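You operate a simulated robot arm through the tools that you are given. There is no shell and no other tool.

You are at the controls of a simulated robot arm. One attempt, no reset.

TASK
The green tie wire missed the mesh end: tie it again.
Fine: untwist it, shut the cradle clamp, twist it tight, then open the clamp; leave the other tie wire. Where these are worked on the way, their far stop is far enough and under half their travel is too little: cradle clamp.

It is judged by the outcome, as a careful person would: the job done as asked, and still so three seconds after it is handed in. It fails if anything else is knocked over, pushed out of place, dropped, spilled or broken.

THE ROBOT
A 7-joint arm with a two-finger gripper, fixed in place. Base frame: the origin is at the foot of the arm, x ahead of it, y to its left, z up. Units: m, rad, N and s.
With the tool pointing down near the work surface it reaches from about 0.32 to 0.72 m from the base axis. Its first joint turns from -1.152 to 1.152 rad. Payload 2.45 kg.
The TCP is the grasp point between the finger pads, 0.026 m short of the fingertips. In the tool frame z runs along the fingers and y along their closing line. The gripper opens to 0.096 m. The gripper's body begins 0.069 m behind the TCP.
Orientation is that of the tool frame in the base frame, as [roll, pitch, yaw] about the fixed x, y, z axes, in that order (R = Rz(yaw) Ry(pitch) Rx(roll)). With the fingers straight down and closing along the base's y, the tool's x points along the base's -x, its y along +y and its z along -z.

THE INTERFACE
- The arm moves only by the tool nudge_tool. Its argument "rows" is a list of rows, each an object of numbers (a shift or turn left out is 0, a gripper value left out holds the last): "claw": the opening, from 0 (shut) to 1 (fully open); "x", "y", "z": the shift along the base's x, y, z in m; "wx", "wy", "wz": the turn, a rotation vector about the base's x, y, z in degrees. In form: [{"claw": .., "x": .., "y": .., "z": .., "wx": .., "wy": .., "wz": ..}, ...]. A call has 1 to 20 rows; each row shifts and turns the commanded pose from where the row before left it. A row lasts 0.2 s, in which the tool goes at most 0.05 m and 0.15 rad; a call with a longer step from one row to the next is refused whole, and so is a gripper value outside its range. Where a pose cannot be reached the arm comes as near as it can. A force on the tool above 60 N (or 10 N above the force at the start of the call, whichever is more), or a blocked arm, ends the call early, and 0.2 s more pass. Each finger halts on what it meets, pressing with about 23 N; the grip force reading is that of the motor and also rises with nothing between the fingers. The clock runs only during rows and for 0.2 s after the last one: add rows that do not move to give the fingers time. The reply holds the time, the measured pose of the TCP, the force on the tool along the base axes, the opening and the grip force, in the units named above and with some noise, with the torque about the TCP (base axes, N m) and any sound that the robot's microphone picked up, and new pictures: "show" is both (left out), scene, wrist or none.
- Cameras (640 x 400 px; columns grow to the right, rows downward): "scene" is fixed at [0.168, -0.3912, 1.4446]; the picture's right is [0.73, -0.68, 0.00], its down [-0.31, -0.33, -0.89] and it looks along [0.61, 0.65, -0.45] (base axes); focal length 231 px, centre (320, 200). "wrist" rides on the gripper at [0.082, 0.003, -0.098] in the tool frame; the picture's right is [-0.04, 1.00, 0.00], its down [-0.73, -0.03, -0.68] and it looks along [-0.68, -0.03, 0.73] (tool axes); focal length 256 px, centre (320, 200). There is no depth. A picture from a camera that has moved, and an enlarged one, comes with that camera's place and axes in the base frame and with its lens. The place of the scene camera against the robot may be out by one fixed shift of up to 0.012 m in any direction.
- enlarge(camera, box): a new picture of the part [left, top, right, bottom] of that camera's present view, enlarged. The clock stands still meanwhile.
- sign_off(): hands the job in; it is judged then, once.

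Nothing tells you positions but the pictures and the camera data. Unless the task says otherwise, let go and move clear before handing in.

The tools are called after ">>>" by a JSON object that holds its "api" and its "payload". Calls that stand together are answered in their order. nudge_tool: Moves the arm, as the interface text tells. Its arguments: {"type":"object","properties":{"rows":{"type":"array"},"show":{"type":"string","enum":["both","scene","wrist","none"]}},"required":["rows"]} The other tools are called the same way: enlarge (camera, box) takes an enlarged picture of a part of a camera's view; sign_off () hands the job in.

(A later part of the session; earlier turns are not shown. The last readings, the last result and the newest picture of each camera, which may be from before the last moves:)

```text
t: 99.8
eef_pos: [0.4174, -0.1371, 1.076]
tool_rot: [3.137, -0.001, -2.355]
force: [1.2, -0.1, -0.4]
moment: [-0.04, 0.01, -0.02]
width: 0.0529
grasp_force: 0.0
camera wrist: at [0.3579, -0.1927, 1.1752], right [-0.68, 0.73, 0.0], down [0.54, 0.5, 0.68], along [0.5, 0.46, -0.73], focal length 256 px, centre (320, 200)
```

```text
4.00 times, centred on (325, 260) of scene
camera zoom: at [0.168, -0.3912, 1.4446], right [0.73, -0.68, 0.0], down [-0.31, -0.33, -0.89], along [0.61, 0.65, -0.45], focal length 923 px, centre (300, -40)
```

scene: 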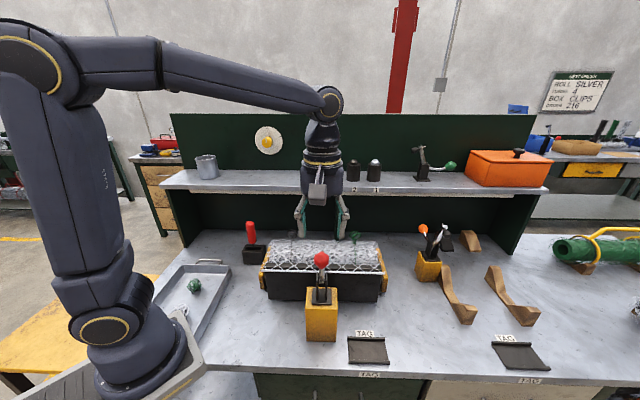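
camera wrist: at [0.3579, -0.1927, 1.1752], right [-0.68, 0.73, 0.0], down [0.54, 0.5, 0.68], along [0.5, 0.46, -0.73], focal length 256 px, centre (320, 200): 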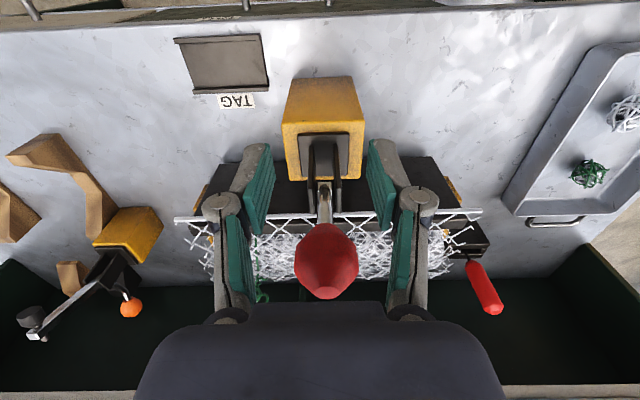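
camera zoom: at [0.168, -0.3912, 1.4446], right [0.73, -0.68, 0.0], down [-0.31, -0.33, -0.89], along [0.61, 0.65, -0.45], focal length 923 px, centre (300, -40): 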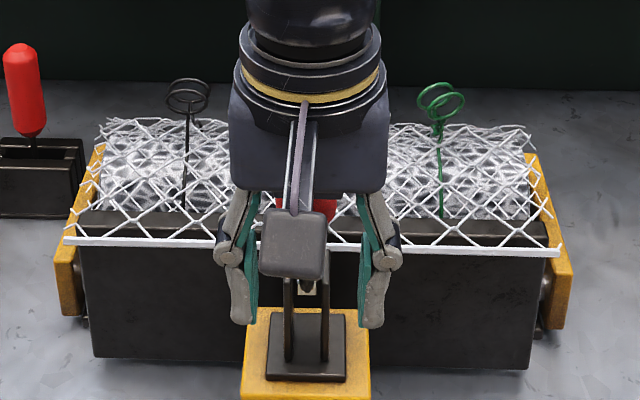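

The clamp sprang back shut when I let go; it needs carrying past its centre. Instead of pinching, I'll put closed fingers behind the knob on the roll side and push it back toward the near side.

>>> {"api": "nudge_tool", "payload": {"rows": [{"z": 0.042}, {"z": 0.044, "claw": 0.0}, {"x": 0.028, "y": 0.029}, {"x": 0.0275, "y": 0.029}, {}, {"z": -0.03}, {"z": -0.023}, {}]}}

>>> {"api": "enlarge", "payload": {"camera": "wrist", "box": [220, 80, 420, 240]}}

>>> {"api": "enlarge", "payload": {"camera": "scene", "box": [250, 210, 400, 310]}}

```text
t: 101.6
eef_pos: [0.4714, -0.0805, 1.1071]
tool_rot: [3.138, 0.0, -2.355]
force: [-0.1, 0.9, 0.0]
moment: [-0.01, 0.03, 0.0]
width: 0.0001
grasp_force: 22.8
camera wrist: at [0.4122, -0.1367, 1.2061], right [-0.68, 0.73, 0.0], down [0.54, 0.5, 0.68], along [0.5, 0.46, -0.73], focal length 256 px, centre (320, 200)
```

scene: 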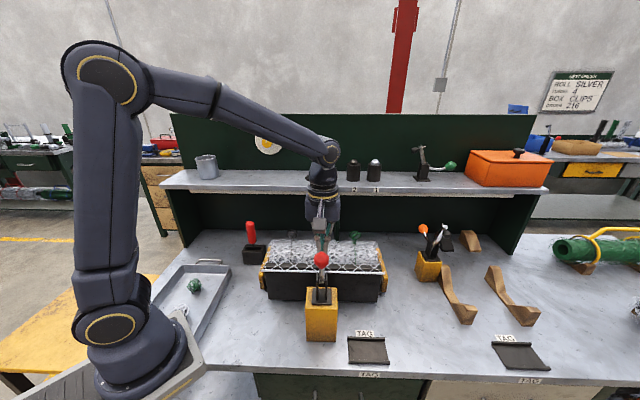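
wrist: 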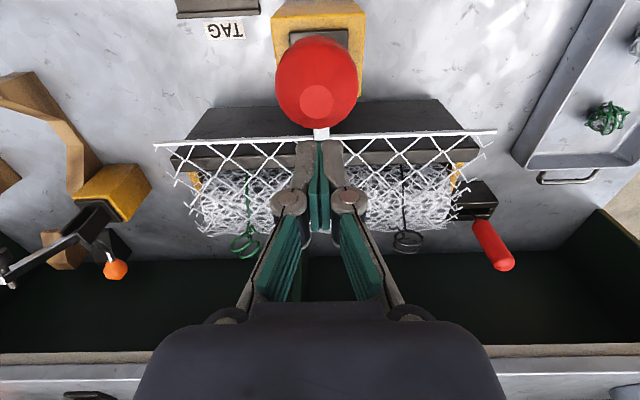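

```text
2.50 times, centred on (320, 160) of wrist
camera zoom: at [0.4122, -0.1367, 1.2061], right [-0.68, 0.73, 0.0], down [0.54, 0.5, 0.68], along [0.5, 0.46, -0.73], focal length 640 px, centre (320, 300)
```

zoom: 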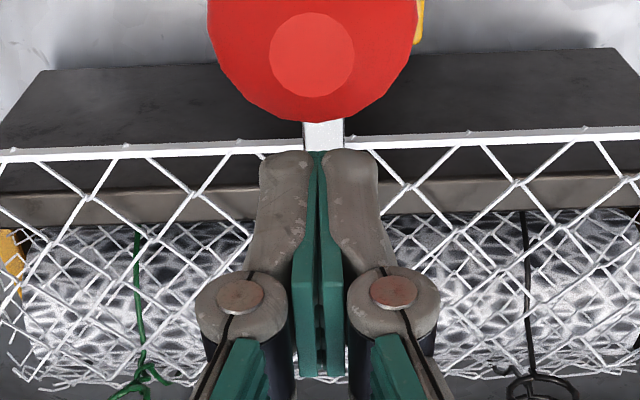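

```text
4.00 times, centred on (325, 260) of scene
camera zoom: at [0.168, -0.3912, 1.4446], right [0.73, -0.68, 0.0], down [-0.31, -0.33, -0.89], along [0.61, 0.65, -0.45], focal length 923 px, centre (300, -40)
```

zoom: 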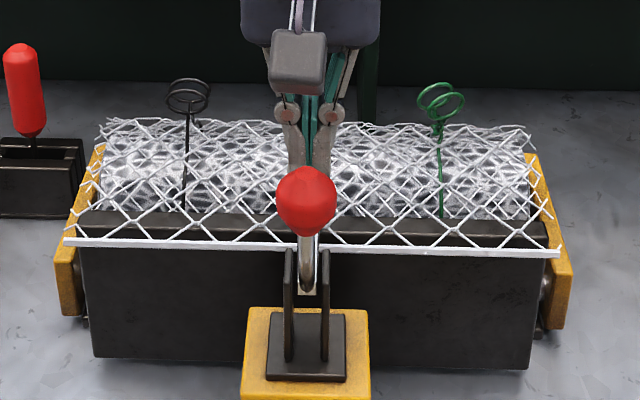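

>>> {"api": "nudge_tool", "payload": {"rows": [{"x": -0.0085, "y": -0.0085}, {"x": -0.0043, "y": -0.0043}, {"x": -0.0053, "y": -0.0053, "z": -0.0027}, {"x": -0.0053, "y": -0.0053, "z": -0.0028}, {}]}}

>>> {"api": "enlarge", "payload": {"camera": "scene", "box": [250, 210, 400, 310]}}

```text
t: 102.8
eef_pos: [0.4484, -0.1034, 1.1027]
tool_rot: [3.139, 0.0, -2.356]
force: [5.9, 5.7, 2.5]
moment: [-0.02, -0.09, 0.01]
width: 0.0059
grasp_force: 28.4
camera wrist: at [0.3889, -0.1586, 1.2022], right [-0.68, 0.73, 0.0], down [0.54, 0.5, 0.68], along [0.5, 0.46, -0.73], focal length 256 px, centre (320, 200)
```

scene: 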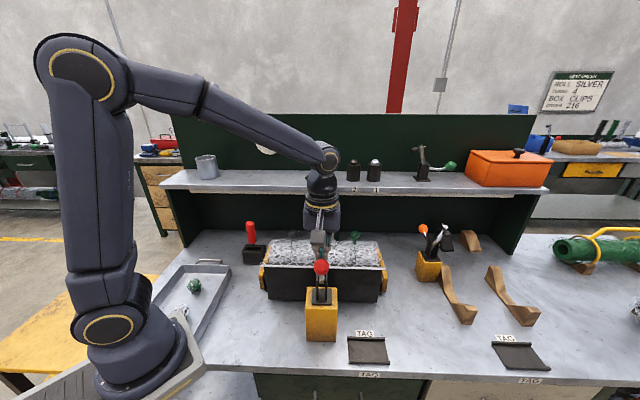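
wrist: 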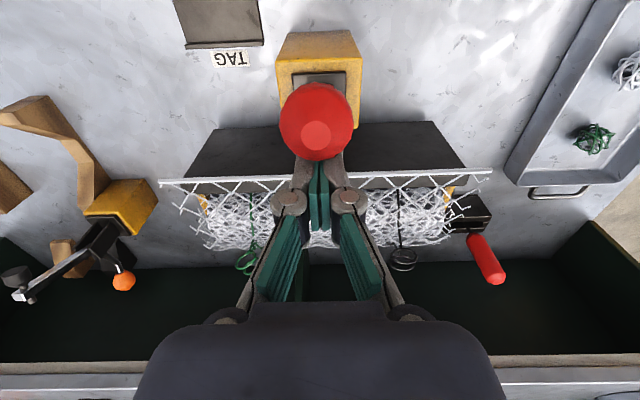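

```text
4.00 times, centred on (325, 260) of scene
camera zoom: at [0.1682, -0.391, 1.4446], right [0.73, -0.68, 0.0], down [-0.31, -0.33, -0.89], along [0.61, 0.65, -0.45], focal length 923 px, centre (300, -40)
```

zoom: 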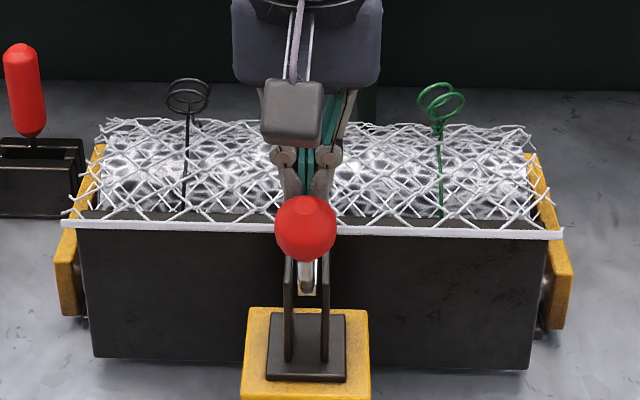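

This works with little force. I'll keep pushing along the arc.

>>> {"api": "nudge_tool", "payload": {"rows": [{"x": -0.0049, "y": -0.0049, "z": -0.0038}, {"x": -0.0049, "y": -0.0049, "z": -0.0042}, {"x": -0.0043, "y": -0.0043, "z": -0.005}, {"x": -0.0043, "y": -0.0043, "z": -0.0052}, {}]}}

>>> {"api": "enlarge", "payload": {"camera": "scene", "box": [250, 210, 400, 310]}}

```text
t: 104.0
eef_pos: [0.4308, -0.1204, 1.0853]
tool_rot: [3.137, 0.0, -2.356]
force: [1.3, 1.2, 0.9]
moment: [0.05, -0.04, 0.03]
width: 0.0
grasp_force: 29.0
camera wrist: at [0.3704, -0.1762, 1.1836], right [-0.68, 0.74, 0.0], down [0.54, 0.5, 0.68], along [0.5, 0.46, -0.73], focal length 256 px, centre (320, 200)
```

scene: 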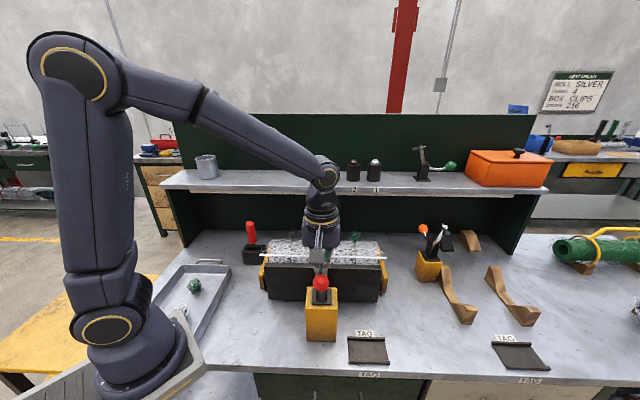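
wrist: 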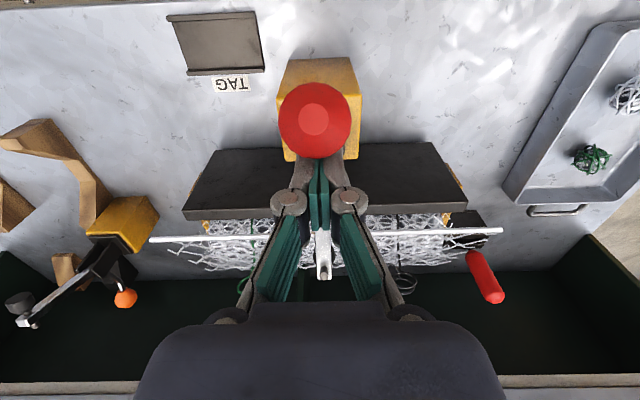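

```text
4.00 times, centred on (325, 260) of scene
camera zoom: at [0.1681, -0.3912, 1.4446], right [0.73, -0.68, 0.0], down [-0.31, -0.33, -0.89], along [0.61, 0.65, -0.45], focal length 923 px, centre (300, -40)
```

zoom: 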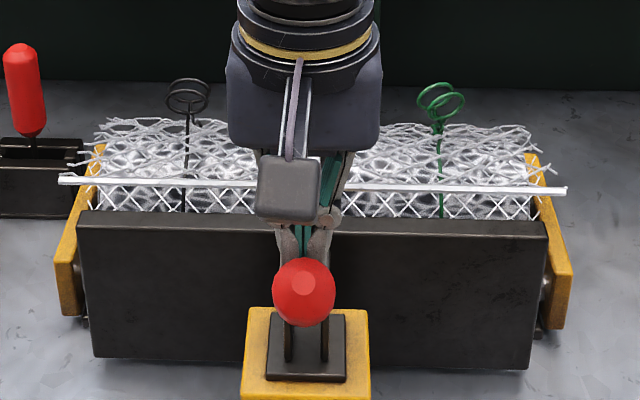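

>>> {"api": "nudge_tool", "payload": {"rows": [{"x": -0.0036, "y": -0.0036, "z": -0.006}, {"x": -0.0034, "y": -0.0034, "z": -0.0063}, {"x": -0.0028, "y": -0.0028, "z": -0.0068}, {"x": -0.0026, "y": -0.0026, "z": -0.007}, {"x": -0.0019, "y": -0.0019, "z": -0.0074}, {}]}}

>>> {"api": "enlarge", "payload": {"camera": "scene", "box": [250, 210, 400, 310]}}

```text
t: 105.4
eef_pos: [0.4174, -0.1341, 1.0512]
tool_rot: [3.137, -0.001, -2.357]
force: [-0.4, 0.8, -0.1]
moment: [-0.02, 0.0, 0.04]
width: 0.0003
grasp_force: 28.5
camera wrist: at [0.3572, -0.1896, 1.15], right [-0.68, 0.73, 0.0], down [0.54, 0.5, 0.68], along [0.5, 0.46, -0.73], focal length 256 px, centre (320, 200)
```

scene: 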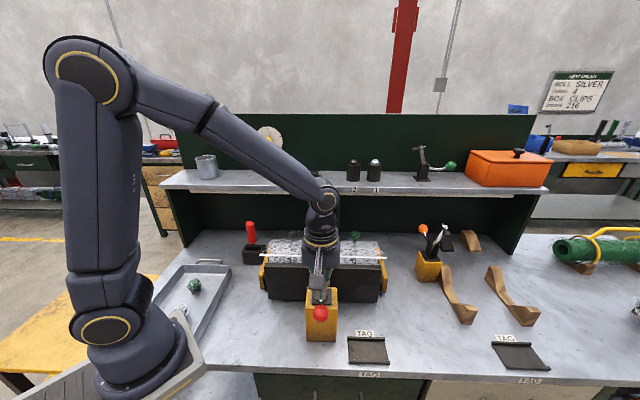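
wrist: 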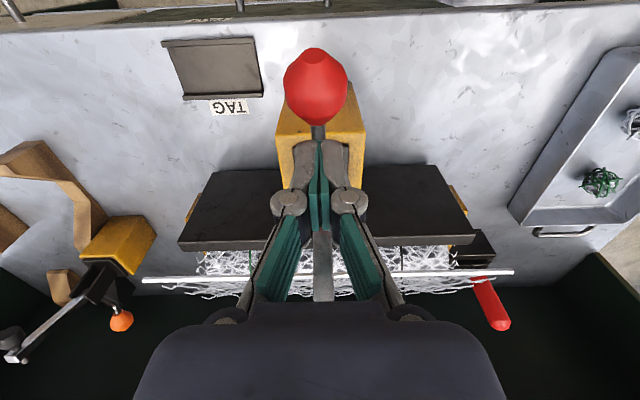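

```text
4.00 times, centred on (325, 260) of scene
camera zoom: at [0.168, -0.3912, 1.4446], right [0.73, -0.68, 0.0], down [-0.31, -0.33, -0.89], along [0.61, 0.65, -0.45], focal length 923 px, centre (300, -40)
```

zoom: 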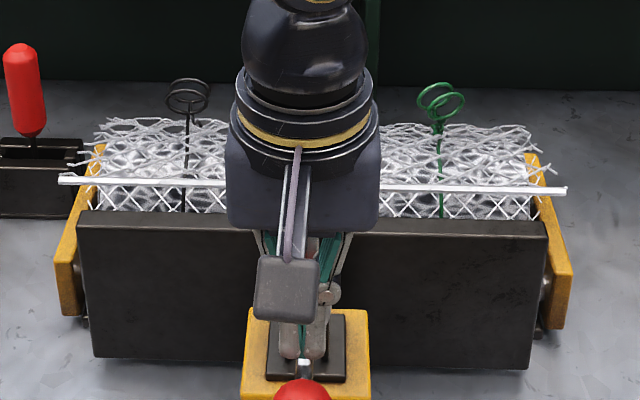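

The clamp dropped open by itself past centre; the knob is back where it began and the mesh end is up. Now I'll return to the green tie to finish untwisting counter-clockwise.

>>> {"api": "nudge_tool", "payload": {"rows": [{"z": 0.045}, {"z": 0.045}, {"z": 0.045}, {"z": 0.015, "claw": 0.65}, {"x": 0.033, "y": 0.013, "wz": -7.75}, {"x": 0.033, "y": 0.013, "wz": -7.75}, {"x": 0.033, "y": 0.013, "wz": -7.75}, {"x": 0.033, "y": 0.013, "wz": -7.75}, {"x": 0.033, "y": 0.013, "wz": -7.75}, {"z": -0.04, "wz": -7.75}, {"z": -0.04, "wz": -7.75}, {"x": 0.028, "y": 0.013, "wz": -7.75}, {"x": 0.028, "y": 0.013}, {"x": 0.026, "y": 0.013}, {}]}}

>>> {"api": "enlarge", "payload": {"camera": "wrist", "box": [220, 40, 420, 200]}}

>>> {"api": "enlarge", "payload": {"camera": "scene", "box": [250, 210, 400, 340]}}

```text
t: 108.6
eef_pos: [0.6637, -0.0318, 1.1212]
tool_rot: [3.139, -0.002, 2.846]
force: [-0.1, 0.4, -0.8]
moment: [-0.02, -0.02, -0.01]
width: 0.0623
grasp_force: 0.2
camera wrist: at [0.5873, -0.0053, 1.2201], right [0.33, 0.94, 0.0], down [0.69, -0.24, 0.68], along [0.64, -0.22, -0.73], focal length 256 px, centre (320, 200)
```

scene: 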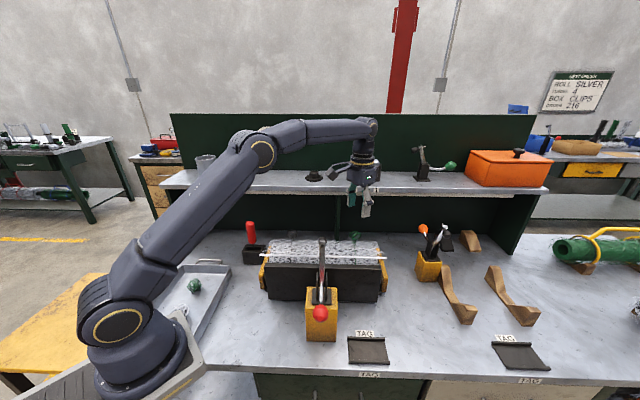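
wrist: 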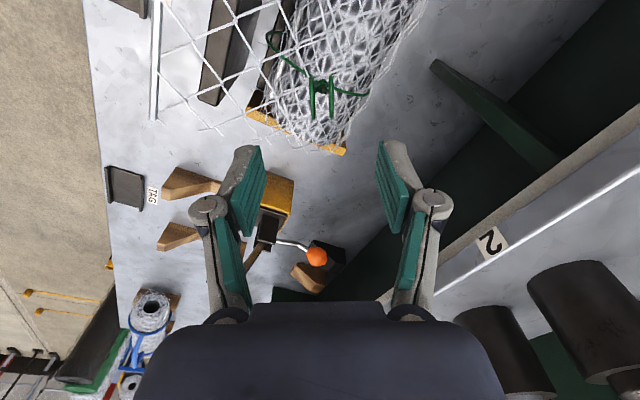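

```text
2.50 times, centred on (320, 120) of wrist
camera zoom: at [0.5873, -0.0053, 1.2201], right [0.33, 0.94, 0.0], down [0.69, -0.24, 0.68], along [0.64, -0.22, -0.73], focal length 640 px, centre (320, 400)
```

zoom: 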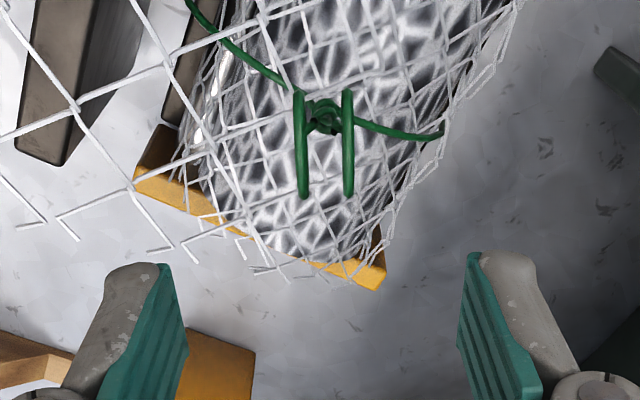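

```text
3.08 times, centred on (325, 275) of scene
camera zoom: at [0.1681, -0.3912, 1.4446], right [0.73, -0.68, 0.0], down [-0.31, -0.33, -0.89], along [0.61, 0.65, -0.45], focal length 710 px, centre (305, -31)
```

zoom: 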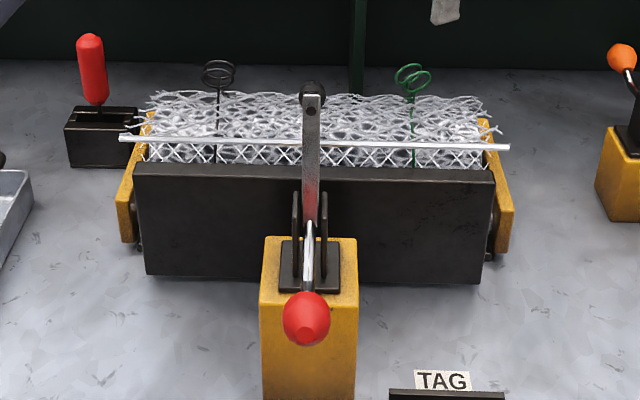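

>>> {"api": "nudge_tool", "payload": {"rows": [{"x": 0.001, "y": 0.0015, "z": -0.035}, {"z": -0.035}, {"z": -0.036}, {"claw": 0.3}, {"claw": 0.0}, {}, {}, {}], "show": "none"}}

>>> {"api": "nudge_tool", "payload": {"rows": [{"wz": 6}, {"wz": 6}, {"wz": 6}, {"wz": 6}, {"wz": 6}, {"wz": 6}, {"wz": 6}, {"wz": 6}, {"wz": 6}, {"wz": 6}, {"wz": 6}, {"wz": 6}, {}], "show": "wrist"}}

>>> {"api": "enlarge", "payload": {"camera": "wrist", "box": [300, 132, 340, 172]}}

```text
t: 110.4
eef_pos: [0.6642, -0.0297, 1.0149]
tool_rot: [3.137, -0.001, 2.845]
force: [1.0, 0.1, 1.9]
moment: [-0.16, -0.31, 0.01]
width: 0.0202
grasp_force: 44.7
```

```text
t: 113.2
eef_pos: [0.6644, -0.0286, 1.0153]
tool_rot: [3.138, 0.0, -2.179]
force: [-7.2, 0.5, 1.4]
moment: [0.8, -0.39, 0.0]
width: 0.0205
grasp_force: 45.3
camera wrist: at [0.6153, -0.0943, 1.1142], right [-0.8, 0.6, 0.0], down [0.45, 0.58, 0.68], along [0.41, 0.54, -0.73], focal length 256 px, centre (320, 200)
```

wrist: 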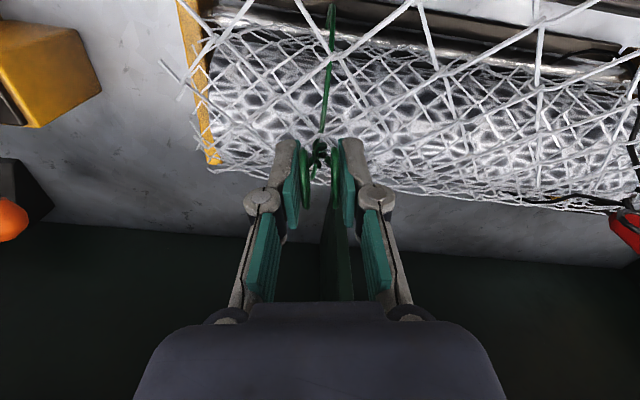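

```text
10.00 times, centred on (320, 152) of wrist
camera zoom: at [0.6153, -0.0943, 1.1142], right [-0.8, 0.6, 0.0], down [0.45, 0.58, 0.68], along [0.41, 0.54, -0.73], focal length 2560 px, centre (320, 680)
```

zoom: 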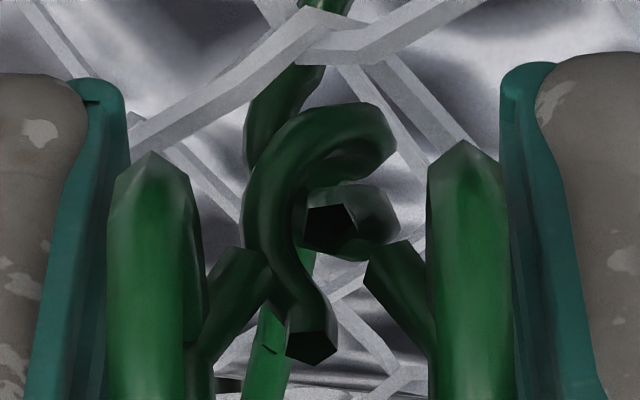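

The coils keep loosening with no resistance, so I'll continue counter-clockwise.

>>> {"api": "nudge_tool", "payload": {"rows": [{"wz": 6}, {"wz": 6}, {"wz": 6}, {"wz": 6}, {"wz": 6}, {"wz": 6}, {"wz": 6}, {"wz": 6}, {"wz": 6}, {"wz": 6}, {"wz": 6}, {"wz": 6}, {"wz": 6}, {"wz": 6}, {"wz": 6}, {"wz": 6}, {"wz": 6}, {"wz": 6}, {}], "show": "wrist"}}

>>> {"api": "enlarge", "payload": {"camera": "wrist", "box": [300, 132, 340, 172]}}

```text
t: 117.2
eef_pos: [0.6625, -0.0296, 1.0151]
tool_rot: [3.138, 0.003, -0.295]
force: [-14.9, 4.7, 2.3]
moment: [0.31, 0.98, -0.02]
width: 0.0203
grasp_force: 45.1
camera wrist: at [0.7406, -0.056, 1.1139], right [-0.33, -0.94, 0.0], down [-0.69, 0.24, 0.68], along [-0.64, 0.22, -0.73], focal length 256 px, centre (320, 200)
```

wrist: 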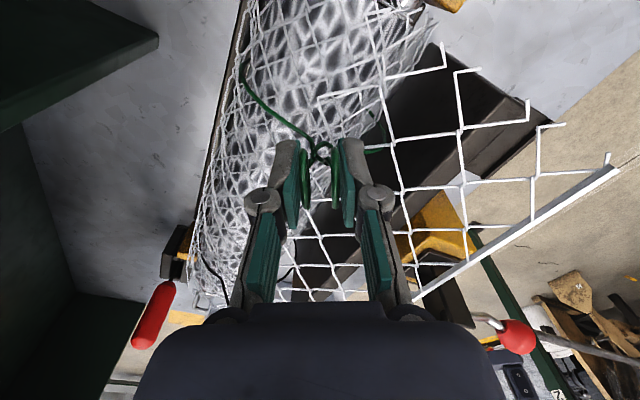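

```text
10.00 times, centred on (320, 152) of wrist
camera zoom: at [0.7406, -0.056, 1.1139], right [-0.33, -0.94, 0.0], down [-0.69, 0.24, 0.68], along [-0.64, 0.22, -0.73], focal length 2560 px, centre (320, 680)
```

zoom: 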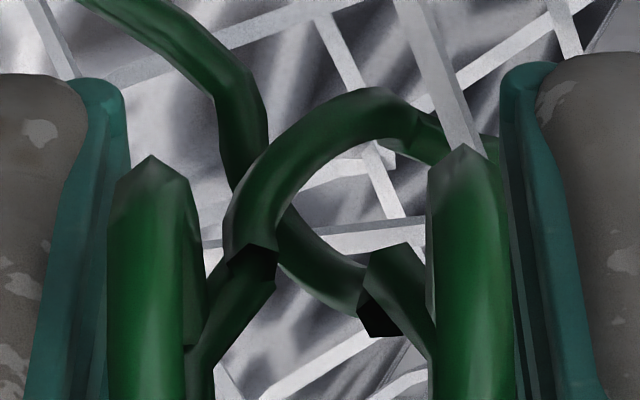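

Exactly half a turn fewer, with about 200° of twist left. I'll re-grip and continue.

>>> {"api": "nudge_tool", "payload": {"rows": [{"claw": 0.65}, {}, {}, {"z": 0.03}, {"z": 0.025}, {"wz": -8}, {"wz": -8}, {"wz": -8}, {"wz": -8}, {"wz": -8}, {"wz": -8}, {"wz": -8}, {"wz": -8}, {"wz": -8}, {"wz": -8}, {"wz": -8}, {"wz": -8}], "show": "none"}}

>>> {"api": "nudge_tool", "payload": {"rows": [{"wz": -8}, {"wz": -8}, {"wz": -8}, {"wz": -8}, {"wz": -8}, {"wz": -8}, {"wz": -8}, {"wz": -8}, {"wz": -8}, {"wz": -8}, {"wz": -4}, {}]}}

>>> {"api": "enlarge", "payload": {"camera": "wrist", "box": [230, 60, 410, 200]}}

```text
t: 120.8
eef_pos: [0.665, -0.0293, 1.0706]
tool_rot: [3.139, -0.001, -1.976]
force: [-0.4, -0.4, 0.7]
moment: [-0.03, -0.02, 0.0]
width: 0.0624
grasp_force: 0.0
```

```text
t: 123.4
eef_pos: [0.6658, -0.0296, 1.0704]
tool_rot: [3.139, 0.001, 2.844]
force: [-0.3, -0.1, -0.2]
moment: [-0.02, 0.0, -0.01]
width: 0.0625
grasp_force: 0.1
camera wrist: at [0.5877, -0.003, 1.1687], right [0.33, 0.94, 0.0], down [0.69, -0.25, 0.68], along [0.64, -0.22, -0.73], focal length 256 px, centre (320, 200)
```

scene: 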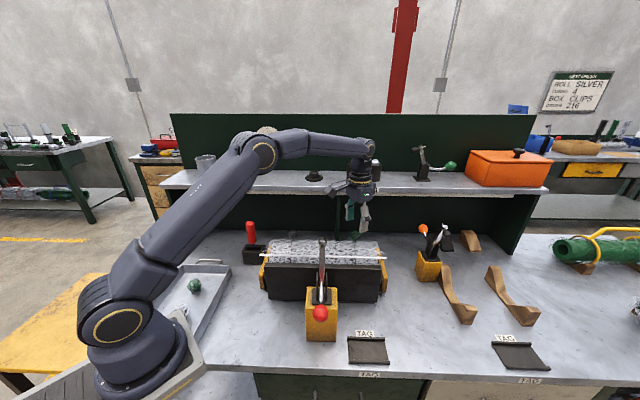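
wrist: 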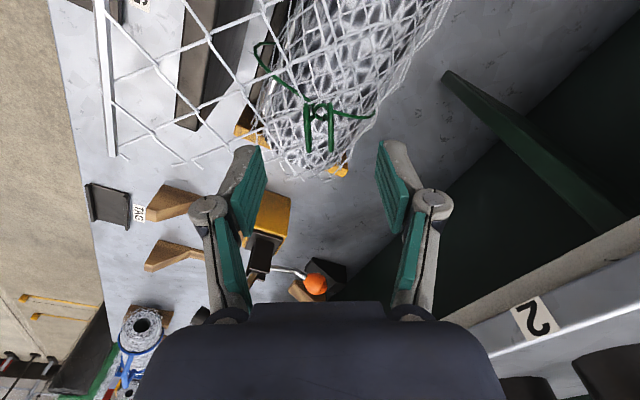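

```text
2.86 times, centred on (320, 130) of wrist
camera zoom: at [0.5877, -0.003, 1.1687], right [0.33, 0.94, 0.0], down [0.69, -0.25, 0.68], along [0.64, -0.22, -0.73], focal length 731 px, centre (320, 400)
```

zoom: 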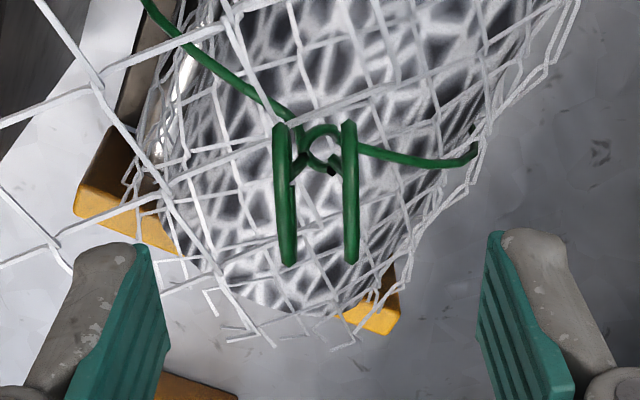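

>>> {"api": "nudge_tool", "payload": {"rows": [{"z": -0.035, "x": -0.001}, {"z": -0.021}, {"claw": 0.3}, {"claw": 0.0}, {}, {}, {}], "show": "none"}}

>>> {"api": "nudge_tool", "payload": {"rows": [{"wz": 6}, {"wz": 6}, {"wz": 6}, {"wz": 6}, {"wz": 6}, {"wz": 6}, {"wz": 6}, {"wz": 6}, {"wz": 6}, {"wz": 6}, {"wz": 6}, {"wz": 6}, {"wz": 6}, {"wz": 6}, {"wz": 6}, {}], "show": "none"}}

>>> {"api": "nudge_tool", "payload": {"rows": [{"wz": 5}, {"wz": 5}, {"wz": 5}, {"wz": 5}, {"wz": 5}, {"wz": 5}, {}], "show": "wrist"}}

>>> {"api": "enlarge", "payload": {"camera": "wrist", "box": [290, 122, 350, 172]}}

```text
t: 125.0
eef_pos: [0.6637, -0.0302, 1.0157]
tool_rot: [3.14, -0.001, 2.844]
force: [-4.9, -12.3, 6.7]
moment: [-0.25, 0.27, 0.05]
width: 0.0202
grasp_force: 44.9
```

```text
t: 128.4
eef_pos: [0.6625, -0.0293, 1.0154]
tool_rot: [3.141, 0.002, -1.865]
force: [10.7, 3.5, 19.9]
moment: [0.94, -0.39, 0.04]
width: 0.02
grasp_force: 44.8
```

```text
t: 130.0
eef_pos: [0.6636, -0.0288, 1.0143]
tool_rot: [3.138, -0.001, -1.339]
force: [-0.4, 15.6, 19.6]
moment: [-0.37, -0.02, 0.04]
width: 0.0202
grasp_force: 44.8
camera wrist: at [0.6794, -0.1088, 1.1135], right [-0.98, -0.19, 0.0], down [-0.14, 0.72, 0.68], along [-0.13, 0.67, -0.73], focal length 256 px, centre (320, 200)
```

wrist: 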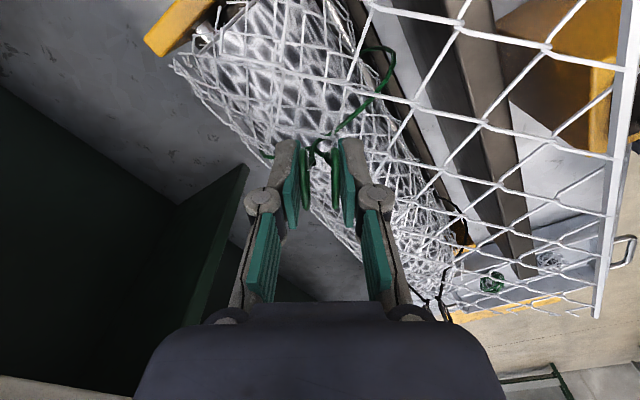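

```text
8.00 times, centred on (320, 147) of wrist
camera zoom: at [0.6794, -0.1088, 1.1135], right [-0.98, -0.19, 0.0], down [-0.14, 0.72, 0.68], along [-0.13, 0.67, -0.73], focal length 2048 px, centre (320, 624)
```

zoom: 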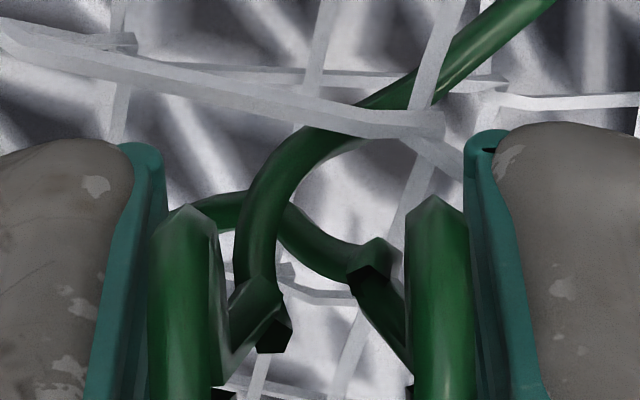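

>>> {"api": "nudge_tool", "payload": {"rows": [{"y": 0.001, "wz": 5}, {"wz": 5}, {"wz": 5}, {"wz": 5}, {"wz": 5}, {"wz": 5}, {"wz": 5}, {"wz": 5}, {"wz": 5}, {"wz": 5}, {"wz": 5}, {"wz": 5}, {}], "show": "wrist"}}

>>> {"api": "enlarge", "payload": {"camera": "wrist", "box": [290, 122, 350, 172]}}

```text
t: 132.8
eef_pos: [0.6618, -0.0284, 1.0151]
tool_rot: [3.134, 0.0, -0.295]
force: [-14.7, 0.5, 16.2]
moment: [-0.18, -0.06, 0.0]
width: 0.0201
grasp_force: 44.5
camera wrist: at [0.74, -0.0559, 1.1133], right [-0.33, -0.94, 0.0], down [-0.69, 0.24, 0.68], along [-0.64, 0.22, -0.73], focal length 256 px, centre (320, 200)
```

wrist: 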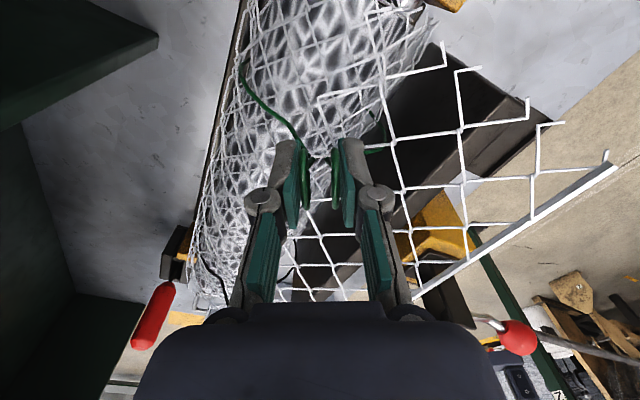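

```text
8.00 times, centred on (320, 147) of wrist
camera zoom: at [0.74, -0.0559, 1.1133], right [-0.33, -0.94, 0.0], down [-0.69, 0.24, 0.68], along [-0.64, 0.22, -0.73], focal length 2048 px, centre (320, 624)
```

zoom: 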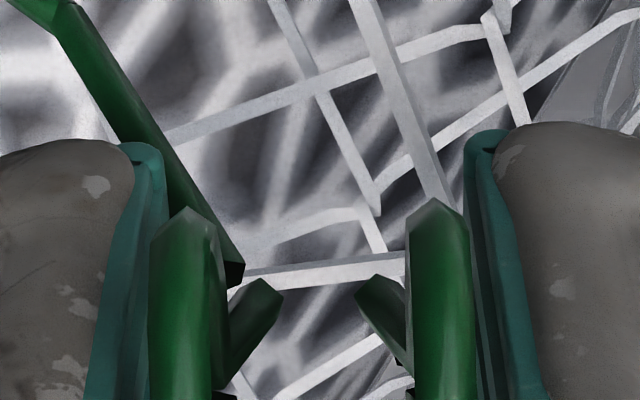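

The knot is fully undone. I'll turn a little more to see whether this is the loose-end stop.

>>> {"api": "nudge_tool", "payload": {"rows": [{"x": -0.001, "wz": 4}, {"wz": 4}, {"wz": 4}, {"wz": 4}, {}], "show": "both"}}

>>> {"api": "enlarge", "payload": {"camera": "scene", "box": [310, 170, 410, 260]}}

```text
t: 134.0
eef_pos: [0.6626, -0.0298, 1.0145]
tool_rot: [3.138, -0.002, -0.016]
force: [-7.0, -7.5, 4.1]
moment: [-0.19, -1.11, 0.03]
width: 0.0203
grasp_force: 45.0
camera wrist: at [0.7441, -0.0339, 1.1134], right [-0.06, -1.0, 0.0], down [-0.73, 0.04, 0.68], along [-0.68, 0.04, -0.73], focal length 256 px, centre (320, 200)
```

scene: 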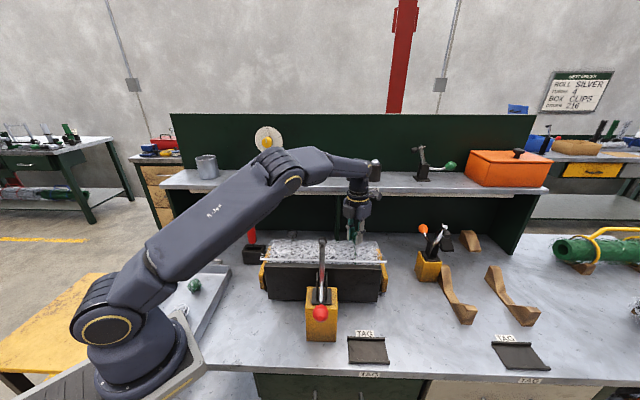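
wrist: 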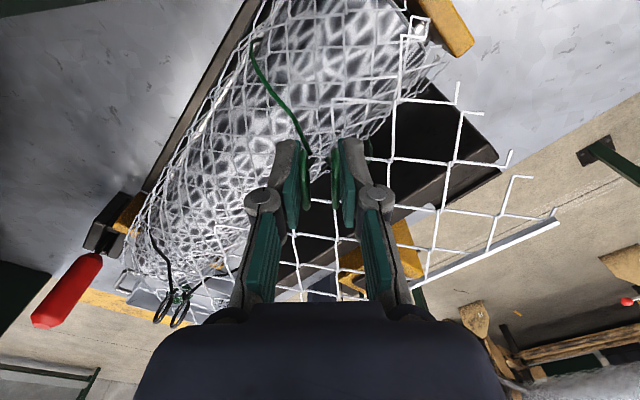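

```text
4.44 times, centred on (360, 215) of scene
camera zoom: at [0.1677, -0.3914, 1.4446], right [0.73, -0.68, 0.0], down [-0.31, -0.33, -0.89], along [0.61, 0.65, -0.45], focal length 1026 px, centre (142, 133)
```

zoom: 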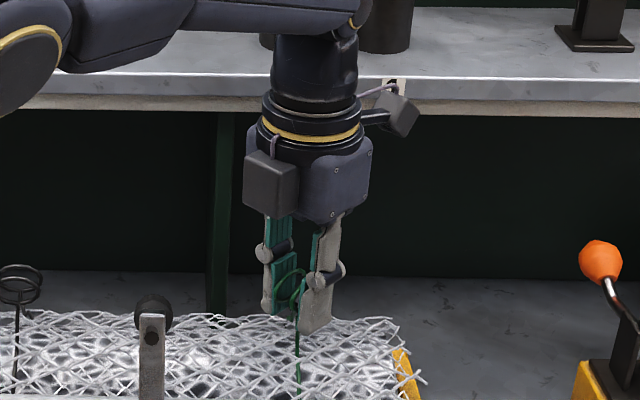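

It still turns freely. I'll re-grip once more and go on to the loose stop, to be certain.

>>> {"api": "nudge_tool", "payload": {"rows": [{"claw": 0.65}, {}, {}, {"z": 0.03}, {"z": 0.025}, {"wz": -8}, {"wz": -8}, {"wz": -8}, {"wz": -8}, {"wz": -8}, {"wz": -8}, {"wz": -8}, {"wz": -8}, {"wz": -8}, {"wz": -8}, {"wz": -8}, {"wz": -8}], "show": "none"}}

>>> {"api": "nudge_tool", "payload": {"rows": [{"wz": -8}, {"wz": -8}, {"wz": -8}, {"wz": -8}, {"wz": -8}, {"wz": -8}, {"wz": -8}, {"wz": -8}, {"wz": -8}, {"wz": -8}, {"wz": -4}, {}]}}

>>> {"api": "enlarge", "payload": {"camera": "wrist", "box": [230, 60, 410, 200]}}

>>> {"api": "enlarge", "payload": {"camera": "scene", "box": [335, 225, 375, 255]}}

```text
t: 137.6
eef_pos: [0.6625, -0.0287, 1.0689]
tool_rot: [3.139, -0.002, -1.697]
force: [-0.6, 0.0, 0.2]
moment: [0.01, 0.0, -0.04]
width: 0.0625
grasp_force: 0.0
```

```text
t: 140.2
eef_pos: [0.6617, -0.0277, 1.0673]
tool_rot: [3.138, 0.0, 3.122]
force: [0.0, 0.3, 0.1]
moment: [0.07, 0.01, -0.02]
width: 0.0626
grasp_force: 0.0
camera wrist: at [0.5812, -0.0239, 1.1678], right [0.06, 1.0, 0.0], down [0.73, -0.04, 0.68], along [0.68, -0.04, -0.73], focal length 256 px, centre (320, 200)
```

scene: 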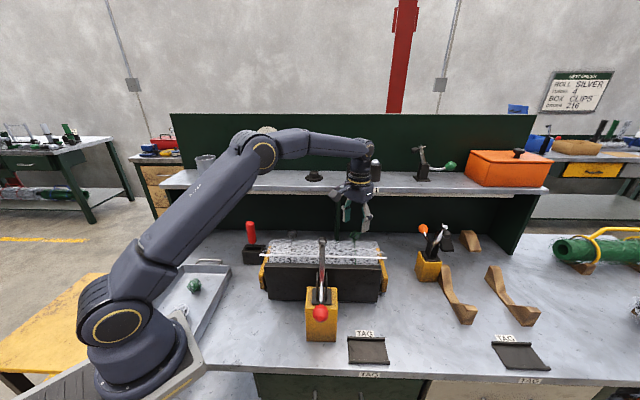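
wrist: 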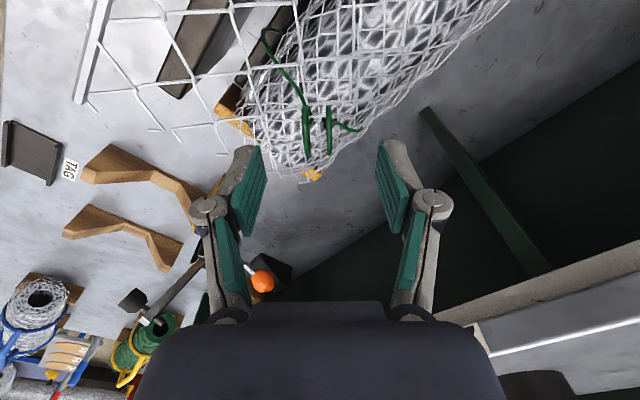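

```text
2.86 times, centred on (320, 130) of wrist
camera zoom: at [0.5812, -0.0239, 1.1678], right [0.06, 1.0, 0.0], down [0.73, -0.04, 0.68], along [0.68, -0.04, -0.73], focal length 731 px, centre (320, 400)
```

zoom: 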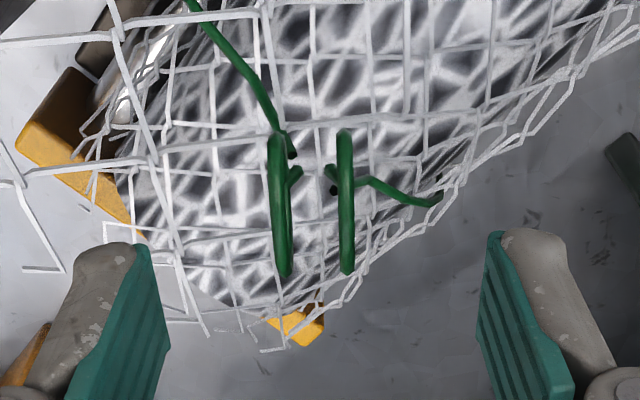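

```text
13.33 times, centred on (355, 240) of scene
camera zoom: at [0.168, -0.3912, 1.4446], right [0.73, -0.68, 0.0], down [-0.31, -0.33, -0.89], along [0.61, 0.65, -0.45], focal length 3077 px, centre (-147, -333)
```

zoom: 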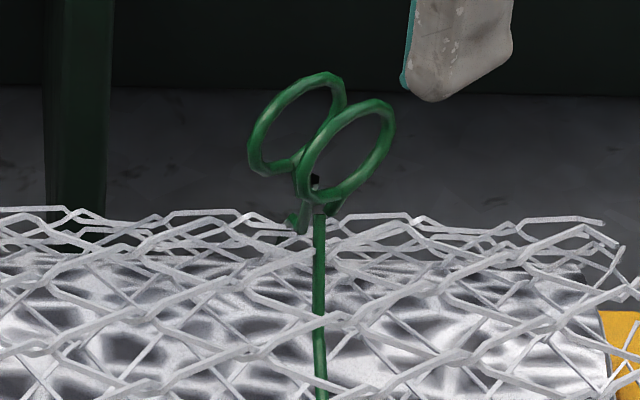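

It now looks like the untied black wire. I'll grip and turn to the loose stop.

>>> {"api": "nudge_tool", "payload": {"rows": [{"z": -0.033, "x": 0.002, "y": -0.001}, {"z": -0.02}, {"claw": 0.3}, {"claw": 0.0}, {}, {}, {}], "show": "none"}}

>>> {"api": "nudge_tool", "payload": {"rows": [{"wz": 5}, {"wz": 5}, {"wz": 5}, {"wz": 5}, {"wz": 5}, {"wz": 5}, {}], "show": "none"}}

>>> {"api": "nudge_tool", "payload": {"rows": [{"wz": 5}, {"wz": 5}, {"wz": 5}, {"wz": 5}, {}], "show": "wrist"}}

```text
t: 141.8
eef_pos: [0.6665, -0.0299, 1.0171]
tool_rot: [3.14, -0.001, 3.125]
force: [1.9, -7.8, 3.1]
moment: [-0.22, -0.19, 0.04]
width: 0.0201
grasp_force: 44.4
```

```text
t: 143.4
eef_pos: [0.6674, -0.0289, 1.0157]
tool_rot: [3.141, 0.006, -2.634]
force: [24.5, -0.8, 1.9]
moment: [0.35, -0.94, 0.01]
width: 0.0205
grasp_force: 44.7
```

```text
t: 144.6
eef_pos: [0.6643, -0.0281, 1.015]
tool_rot: [3.139, 0.002, -2.283]
force: [21.0, 11.6, -1.3]
moment: [0.49, -0.59, 0.03]
width: 0.0204
grasp_force: 44.5
camera wrist: at [0.6098, -0.0876, 1.1146], right [-0.73, 0.68, 0.0], down [0.5, 0.53, 0.68], along [0.46, 0.5, -0.73], focal length 256 px, centre (320, 200)
```

wrist: 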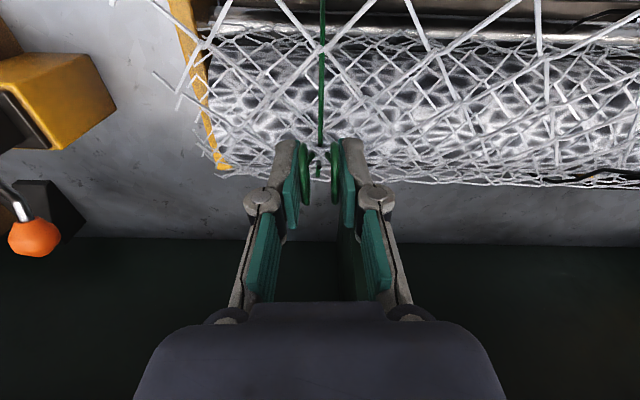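

>>> {"api": "nudge_tool", "payload": {"rows": [{"x": 0.0015, "y": 0.0005, "wz": 5}, {"wz": 5}, {"wz": 5}, {"wz": 5}, {"wz": 5}, {"wz": 5}, {"wz": 5}, {"wz": 5}, {"wz": 5}, {"wz": 5}, {}], "show": "none"}}

>>> {"api": "nudge_tool", "payload": {"rows": [{"wz": 5}, {"wz": 5}, {"wz": 5}, {"wz": 5}, {"wz": 5}, {"wz": 4}, {}], "show": "none"}}

>>> {"api": "nudge_tool", "payload": {"rows": [{"wz": 4}, {"wz": 4}, {}], "show": "wrist"}}

```text
t: 147.0
eef_pos: [0.6647, -0.0275, 1.0164]
tool_rot: [3.129, 0.003, -1.413]
force: [-29.6, 19.4, 2.5]
moment: [-0.21, 0.49, -0.09]
width: 0.0205
grasp_force: 44.5
```

```text
t: 148.6
eef_pos: [0.6614, -0.0285, 1.0159]
tool_rot: [3.129, 0.006, -0.905]
force: [-31.6, 11.7, -2.3]
moment: [0.46, 0.78, -0.02]
width: 0.0202
grasp_force: 44.7
```

```text
t: 149.4
eef_pos: [0.6631, -0.0292, 1.0166]
tool_rot: [3.132, 0.006, -0.768]
force: [-29.1, 8.8, -0.7]
moment: [0.43, 0.79, -1.18]
width: 0.0204
grasp_force: 45.3
camera wrist: at [0.7207, -0.0879, 1.1144], right [-0.72, -0.69, 0.01], down [-0.5, 0.53, 0.68], along [-0.48, 0.49, -0.73], focal length 256 px, centre (320, 200)
```

wrist: 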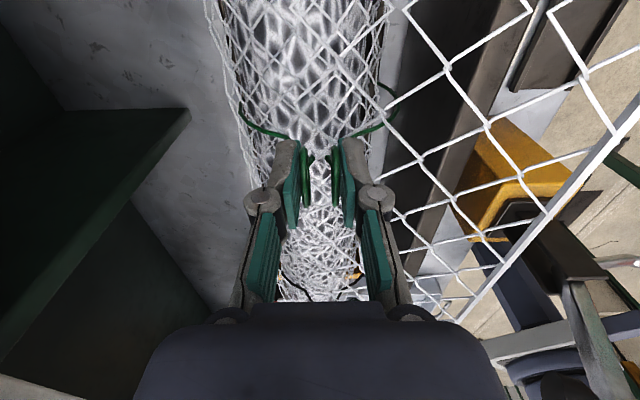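

The loose stop is found about 900° from the tight end, so the tie is fully untwisted. Now I'll let go and return to the clamp knob to shut it.

>>> {"api": "nudge_tool", "payload": {"rows": [{"claw": 0.65}, {}, {}, {"z": 0.03}, {"z": 0.035}, {"z": 0.035}, {"x": -0.03, "y": -0.01, "z": 0.02, "wz": -8}, {"x": -0.03, "y": -0.01, "z": 0.03, "wz": -8}, {"x": -0.035, "y": -0.015, "z": 0.03, "wz": -8}, {"x": -0.035, "y": -0.02, "wz": -8}, {"x": -0.035, "y": -0.02, "wz": -8}, {"x": -0.035, "y": -0.02, "wz": -8}, {"x": -0.035, "y": -0.02, "wz": -8}, {"x": -0.034, "y": -0.015, "wz": -8}, {"wz": -8}, {"wz": -8}, {"wz": -8}, {"wz": -3}, {}]}}

>>> {"api": "enlarge", "payload": {"camera": "scene", "box": [335, 225, 375, 255]}}

```text
t: 153.4
eef_pos: [0.3963, -0.1584, 1.1952]
tool_rot: [3.137, 0.0, -2.356]
force: [0.3, -0.2, -0.4]
moment: [0.01, 0.03, -0.01]
width: 0.0624
grasp_force: 0.1
camera wrist: at [0.3372, -0.2134, 1.295], right [-0.68, 0.74, 0.0], down [0.54, 0.5, 0.68], along [0.5, 0.46, -0.73], focal length 256 px, centre (320, 200)
```

scene: 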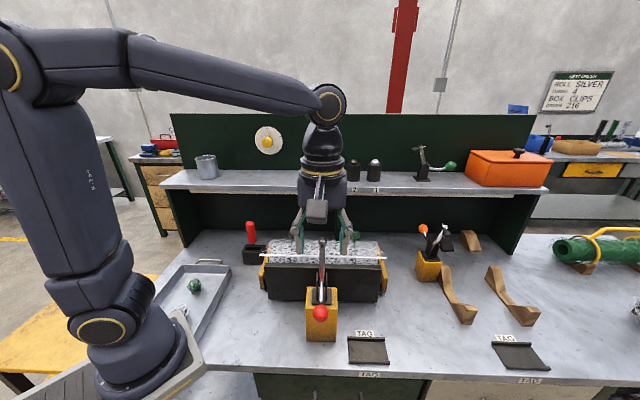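
wrist: 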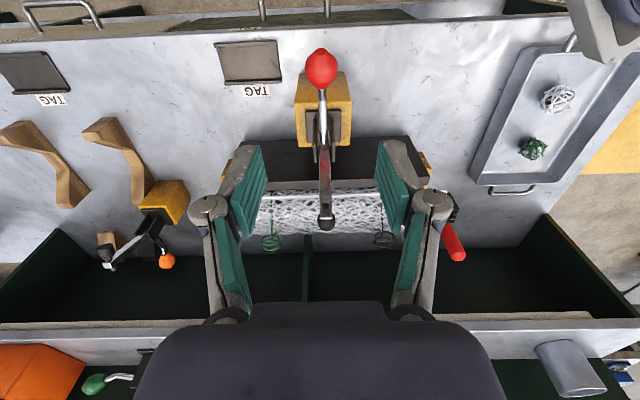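

```text
13.33 times, centred on (355, 240) of scene
camera zoom: at [0.168, -0.3912, 1.4446], right [0.73, -0.68, 0.0], down [-0.31, -0.33, -0.89], along [0.61, 0.65, -0.45], focal length 3077 px, centre (-147, -333)
```

zoom: 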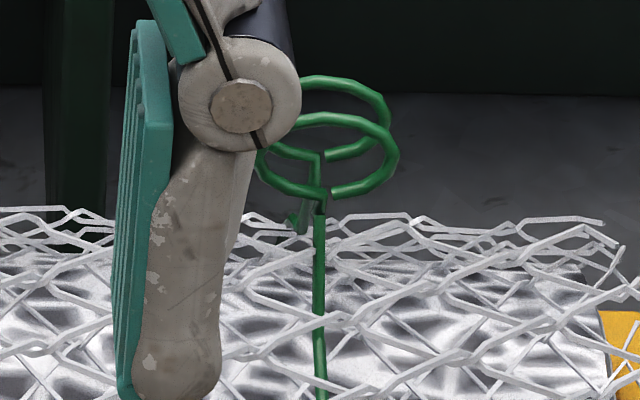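

The green tie is open with no knot. I'll lower onto the red knob as before.

>>> {"api": "nudge_tool", "payload": {"rows": [{"x": -0.0033, "y": -0.0011, "z": -0.045}, {"z": -0.045}, {"z": -0.045}, {"z": -0.03}, {"z": -0.017}, {"claw": 0.4}, {"claw": 0.25}, {"claw": 0.2}, {}, {}], "show": "wrist"}}

>>> {"api": "enlarge", "payload": {"camera": "wrist", "box": [220, 80, 420, 240]}}

```text
t: 155.6
eef_pos: [0.3892, -0.1602, 1.0152]
tool_rot: [3.132, -0.004, -2.354]
force: [-16.0, 16.7, -2.4]
moment: [-0.04, -0.01, 0.15]
width: 0.0313
grasp_force: 45.2
camera wrist: at [0.3326, -0.2166, 1.1142], right [-0.68, 0.73, 0.01], down [0.54, 0.49, 0.68], along [0.49, 0.47, -0.74], focal length 256 px, centre (320, 200)
```

wrist: 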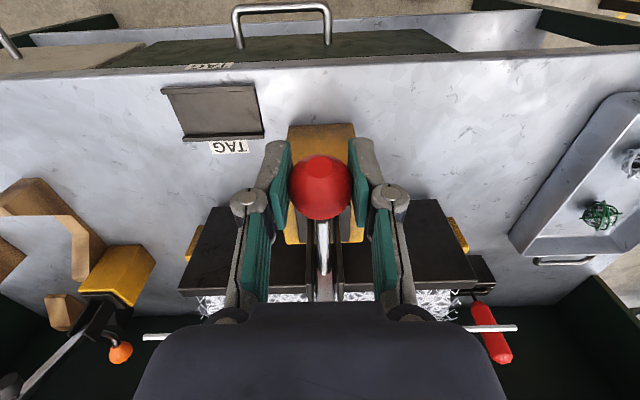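

```text
2.50 times, centred on (320, 160) of wrist
camera zoom: at [0.3326, -0.2166, 1.1142], right [-0.68, 0.73, 0.01], down [0.54, 0.49, 0.68], along [0.49, 0.47, -0.74], focal length 640 px, centre (320, 300)
```

zoom: 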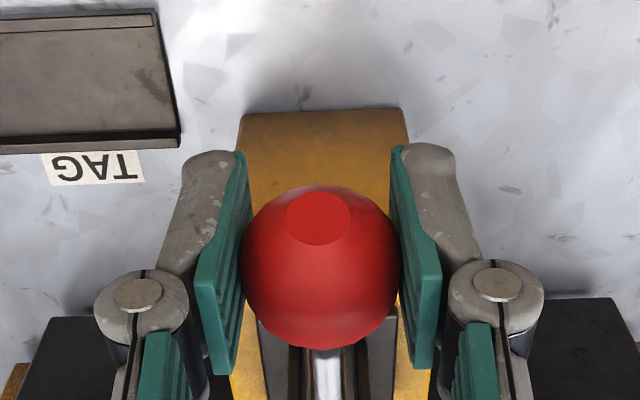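

>>> {"api": "nudge_tool", "payload": {"rows": [{"x": -0.001, "y": 0.001}, {"x": 0.0008, "y": 0.0008, "z": 0.0098}, {"x": 0.0014, "y": 0.0014, "z": 0.0098}, {"x": 0.0019, "y": 0.0019, "z": 0.0074}, {"x": 0.0019, "y": 0.0019, "z": 0.0074}, {"x": 0.0028, "y": 0.0028, "z": 0.0069}, {"x": 0.0028, "y": 0.0028, "z": 0.0068}, {}], "show": "wrist"}}

>>> {"api": "nudge_tool", "payload": {"rows": [{"x": 0.0036, "y": 0.0036, "z": 0.006}, {"x": 0.0036, "y": 0.0036, "z": 0.006}, {"x": 0.0043, "y": 0.0043, "z": 0.005}, {"x": 0.0043, "y": 0.0043, "z": 0.005}, {}], "show": "wrist"}}

```text
t: 157.4
eef_pos: [0.4038, -0.1472, 1.0635]
tool_rot: [3.139, 0.0, -2.354]
force: [-12.4, -4.6, -10.7]
moment: [-0.84, 0.98, 0.03]
width: 0.0317
grasp_force: 45.5
camera wrist: at [0.3446, -0.2036, 1.1623], right [-0.68, 0.73, 0.0], down [0.54, 0.5, 0.68], along [0.5, 0.46, -0.73], focal length 256 px, centre (320, 200)
```

wrist: 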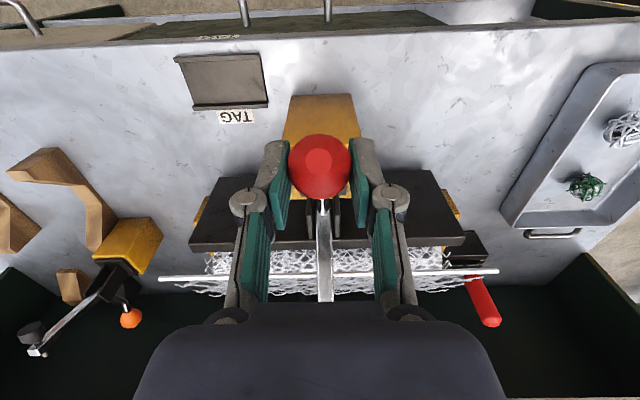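

```text
t: 158.6
eef_pos: [0.4189, -0.1333, 1.0843]
tool_rot: [3.135, -0.001, -2.356]
force: [-23.2, -3.0, 3.0]
moment: [-0.81, 0.97, -0.03]
width: 0.0318
grasp_force: 45.5
camera wrist: at [0.3604, -0.1882, 1.1829], right [-0.68, 0.73, 0.01], down [0.54, 0.5, 0.68], along [0.49, 0.46, -0.74], focal length 256 px, centre (320, 200)
```

wrist: 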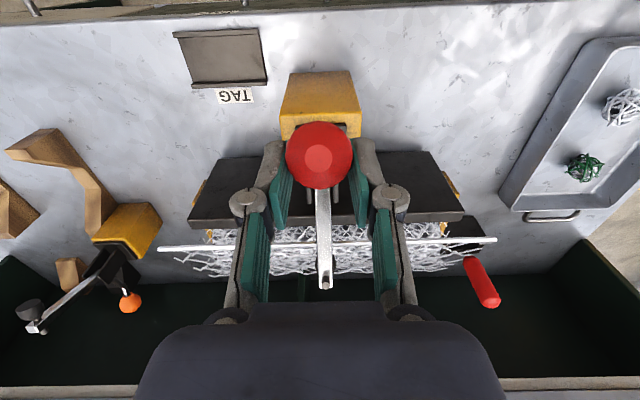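

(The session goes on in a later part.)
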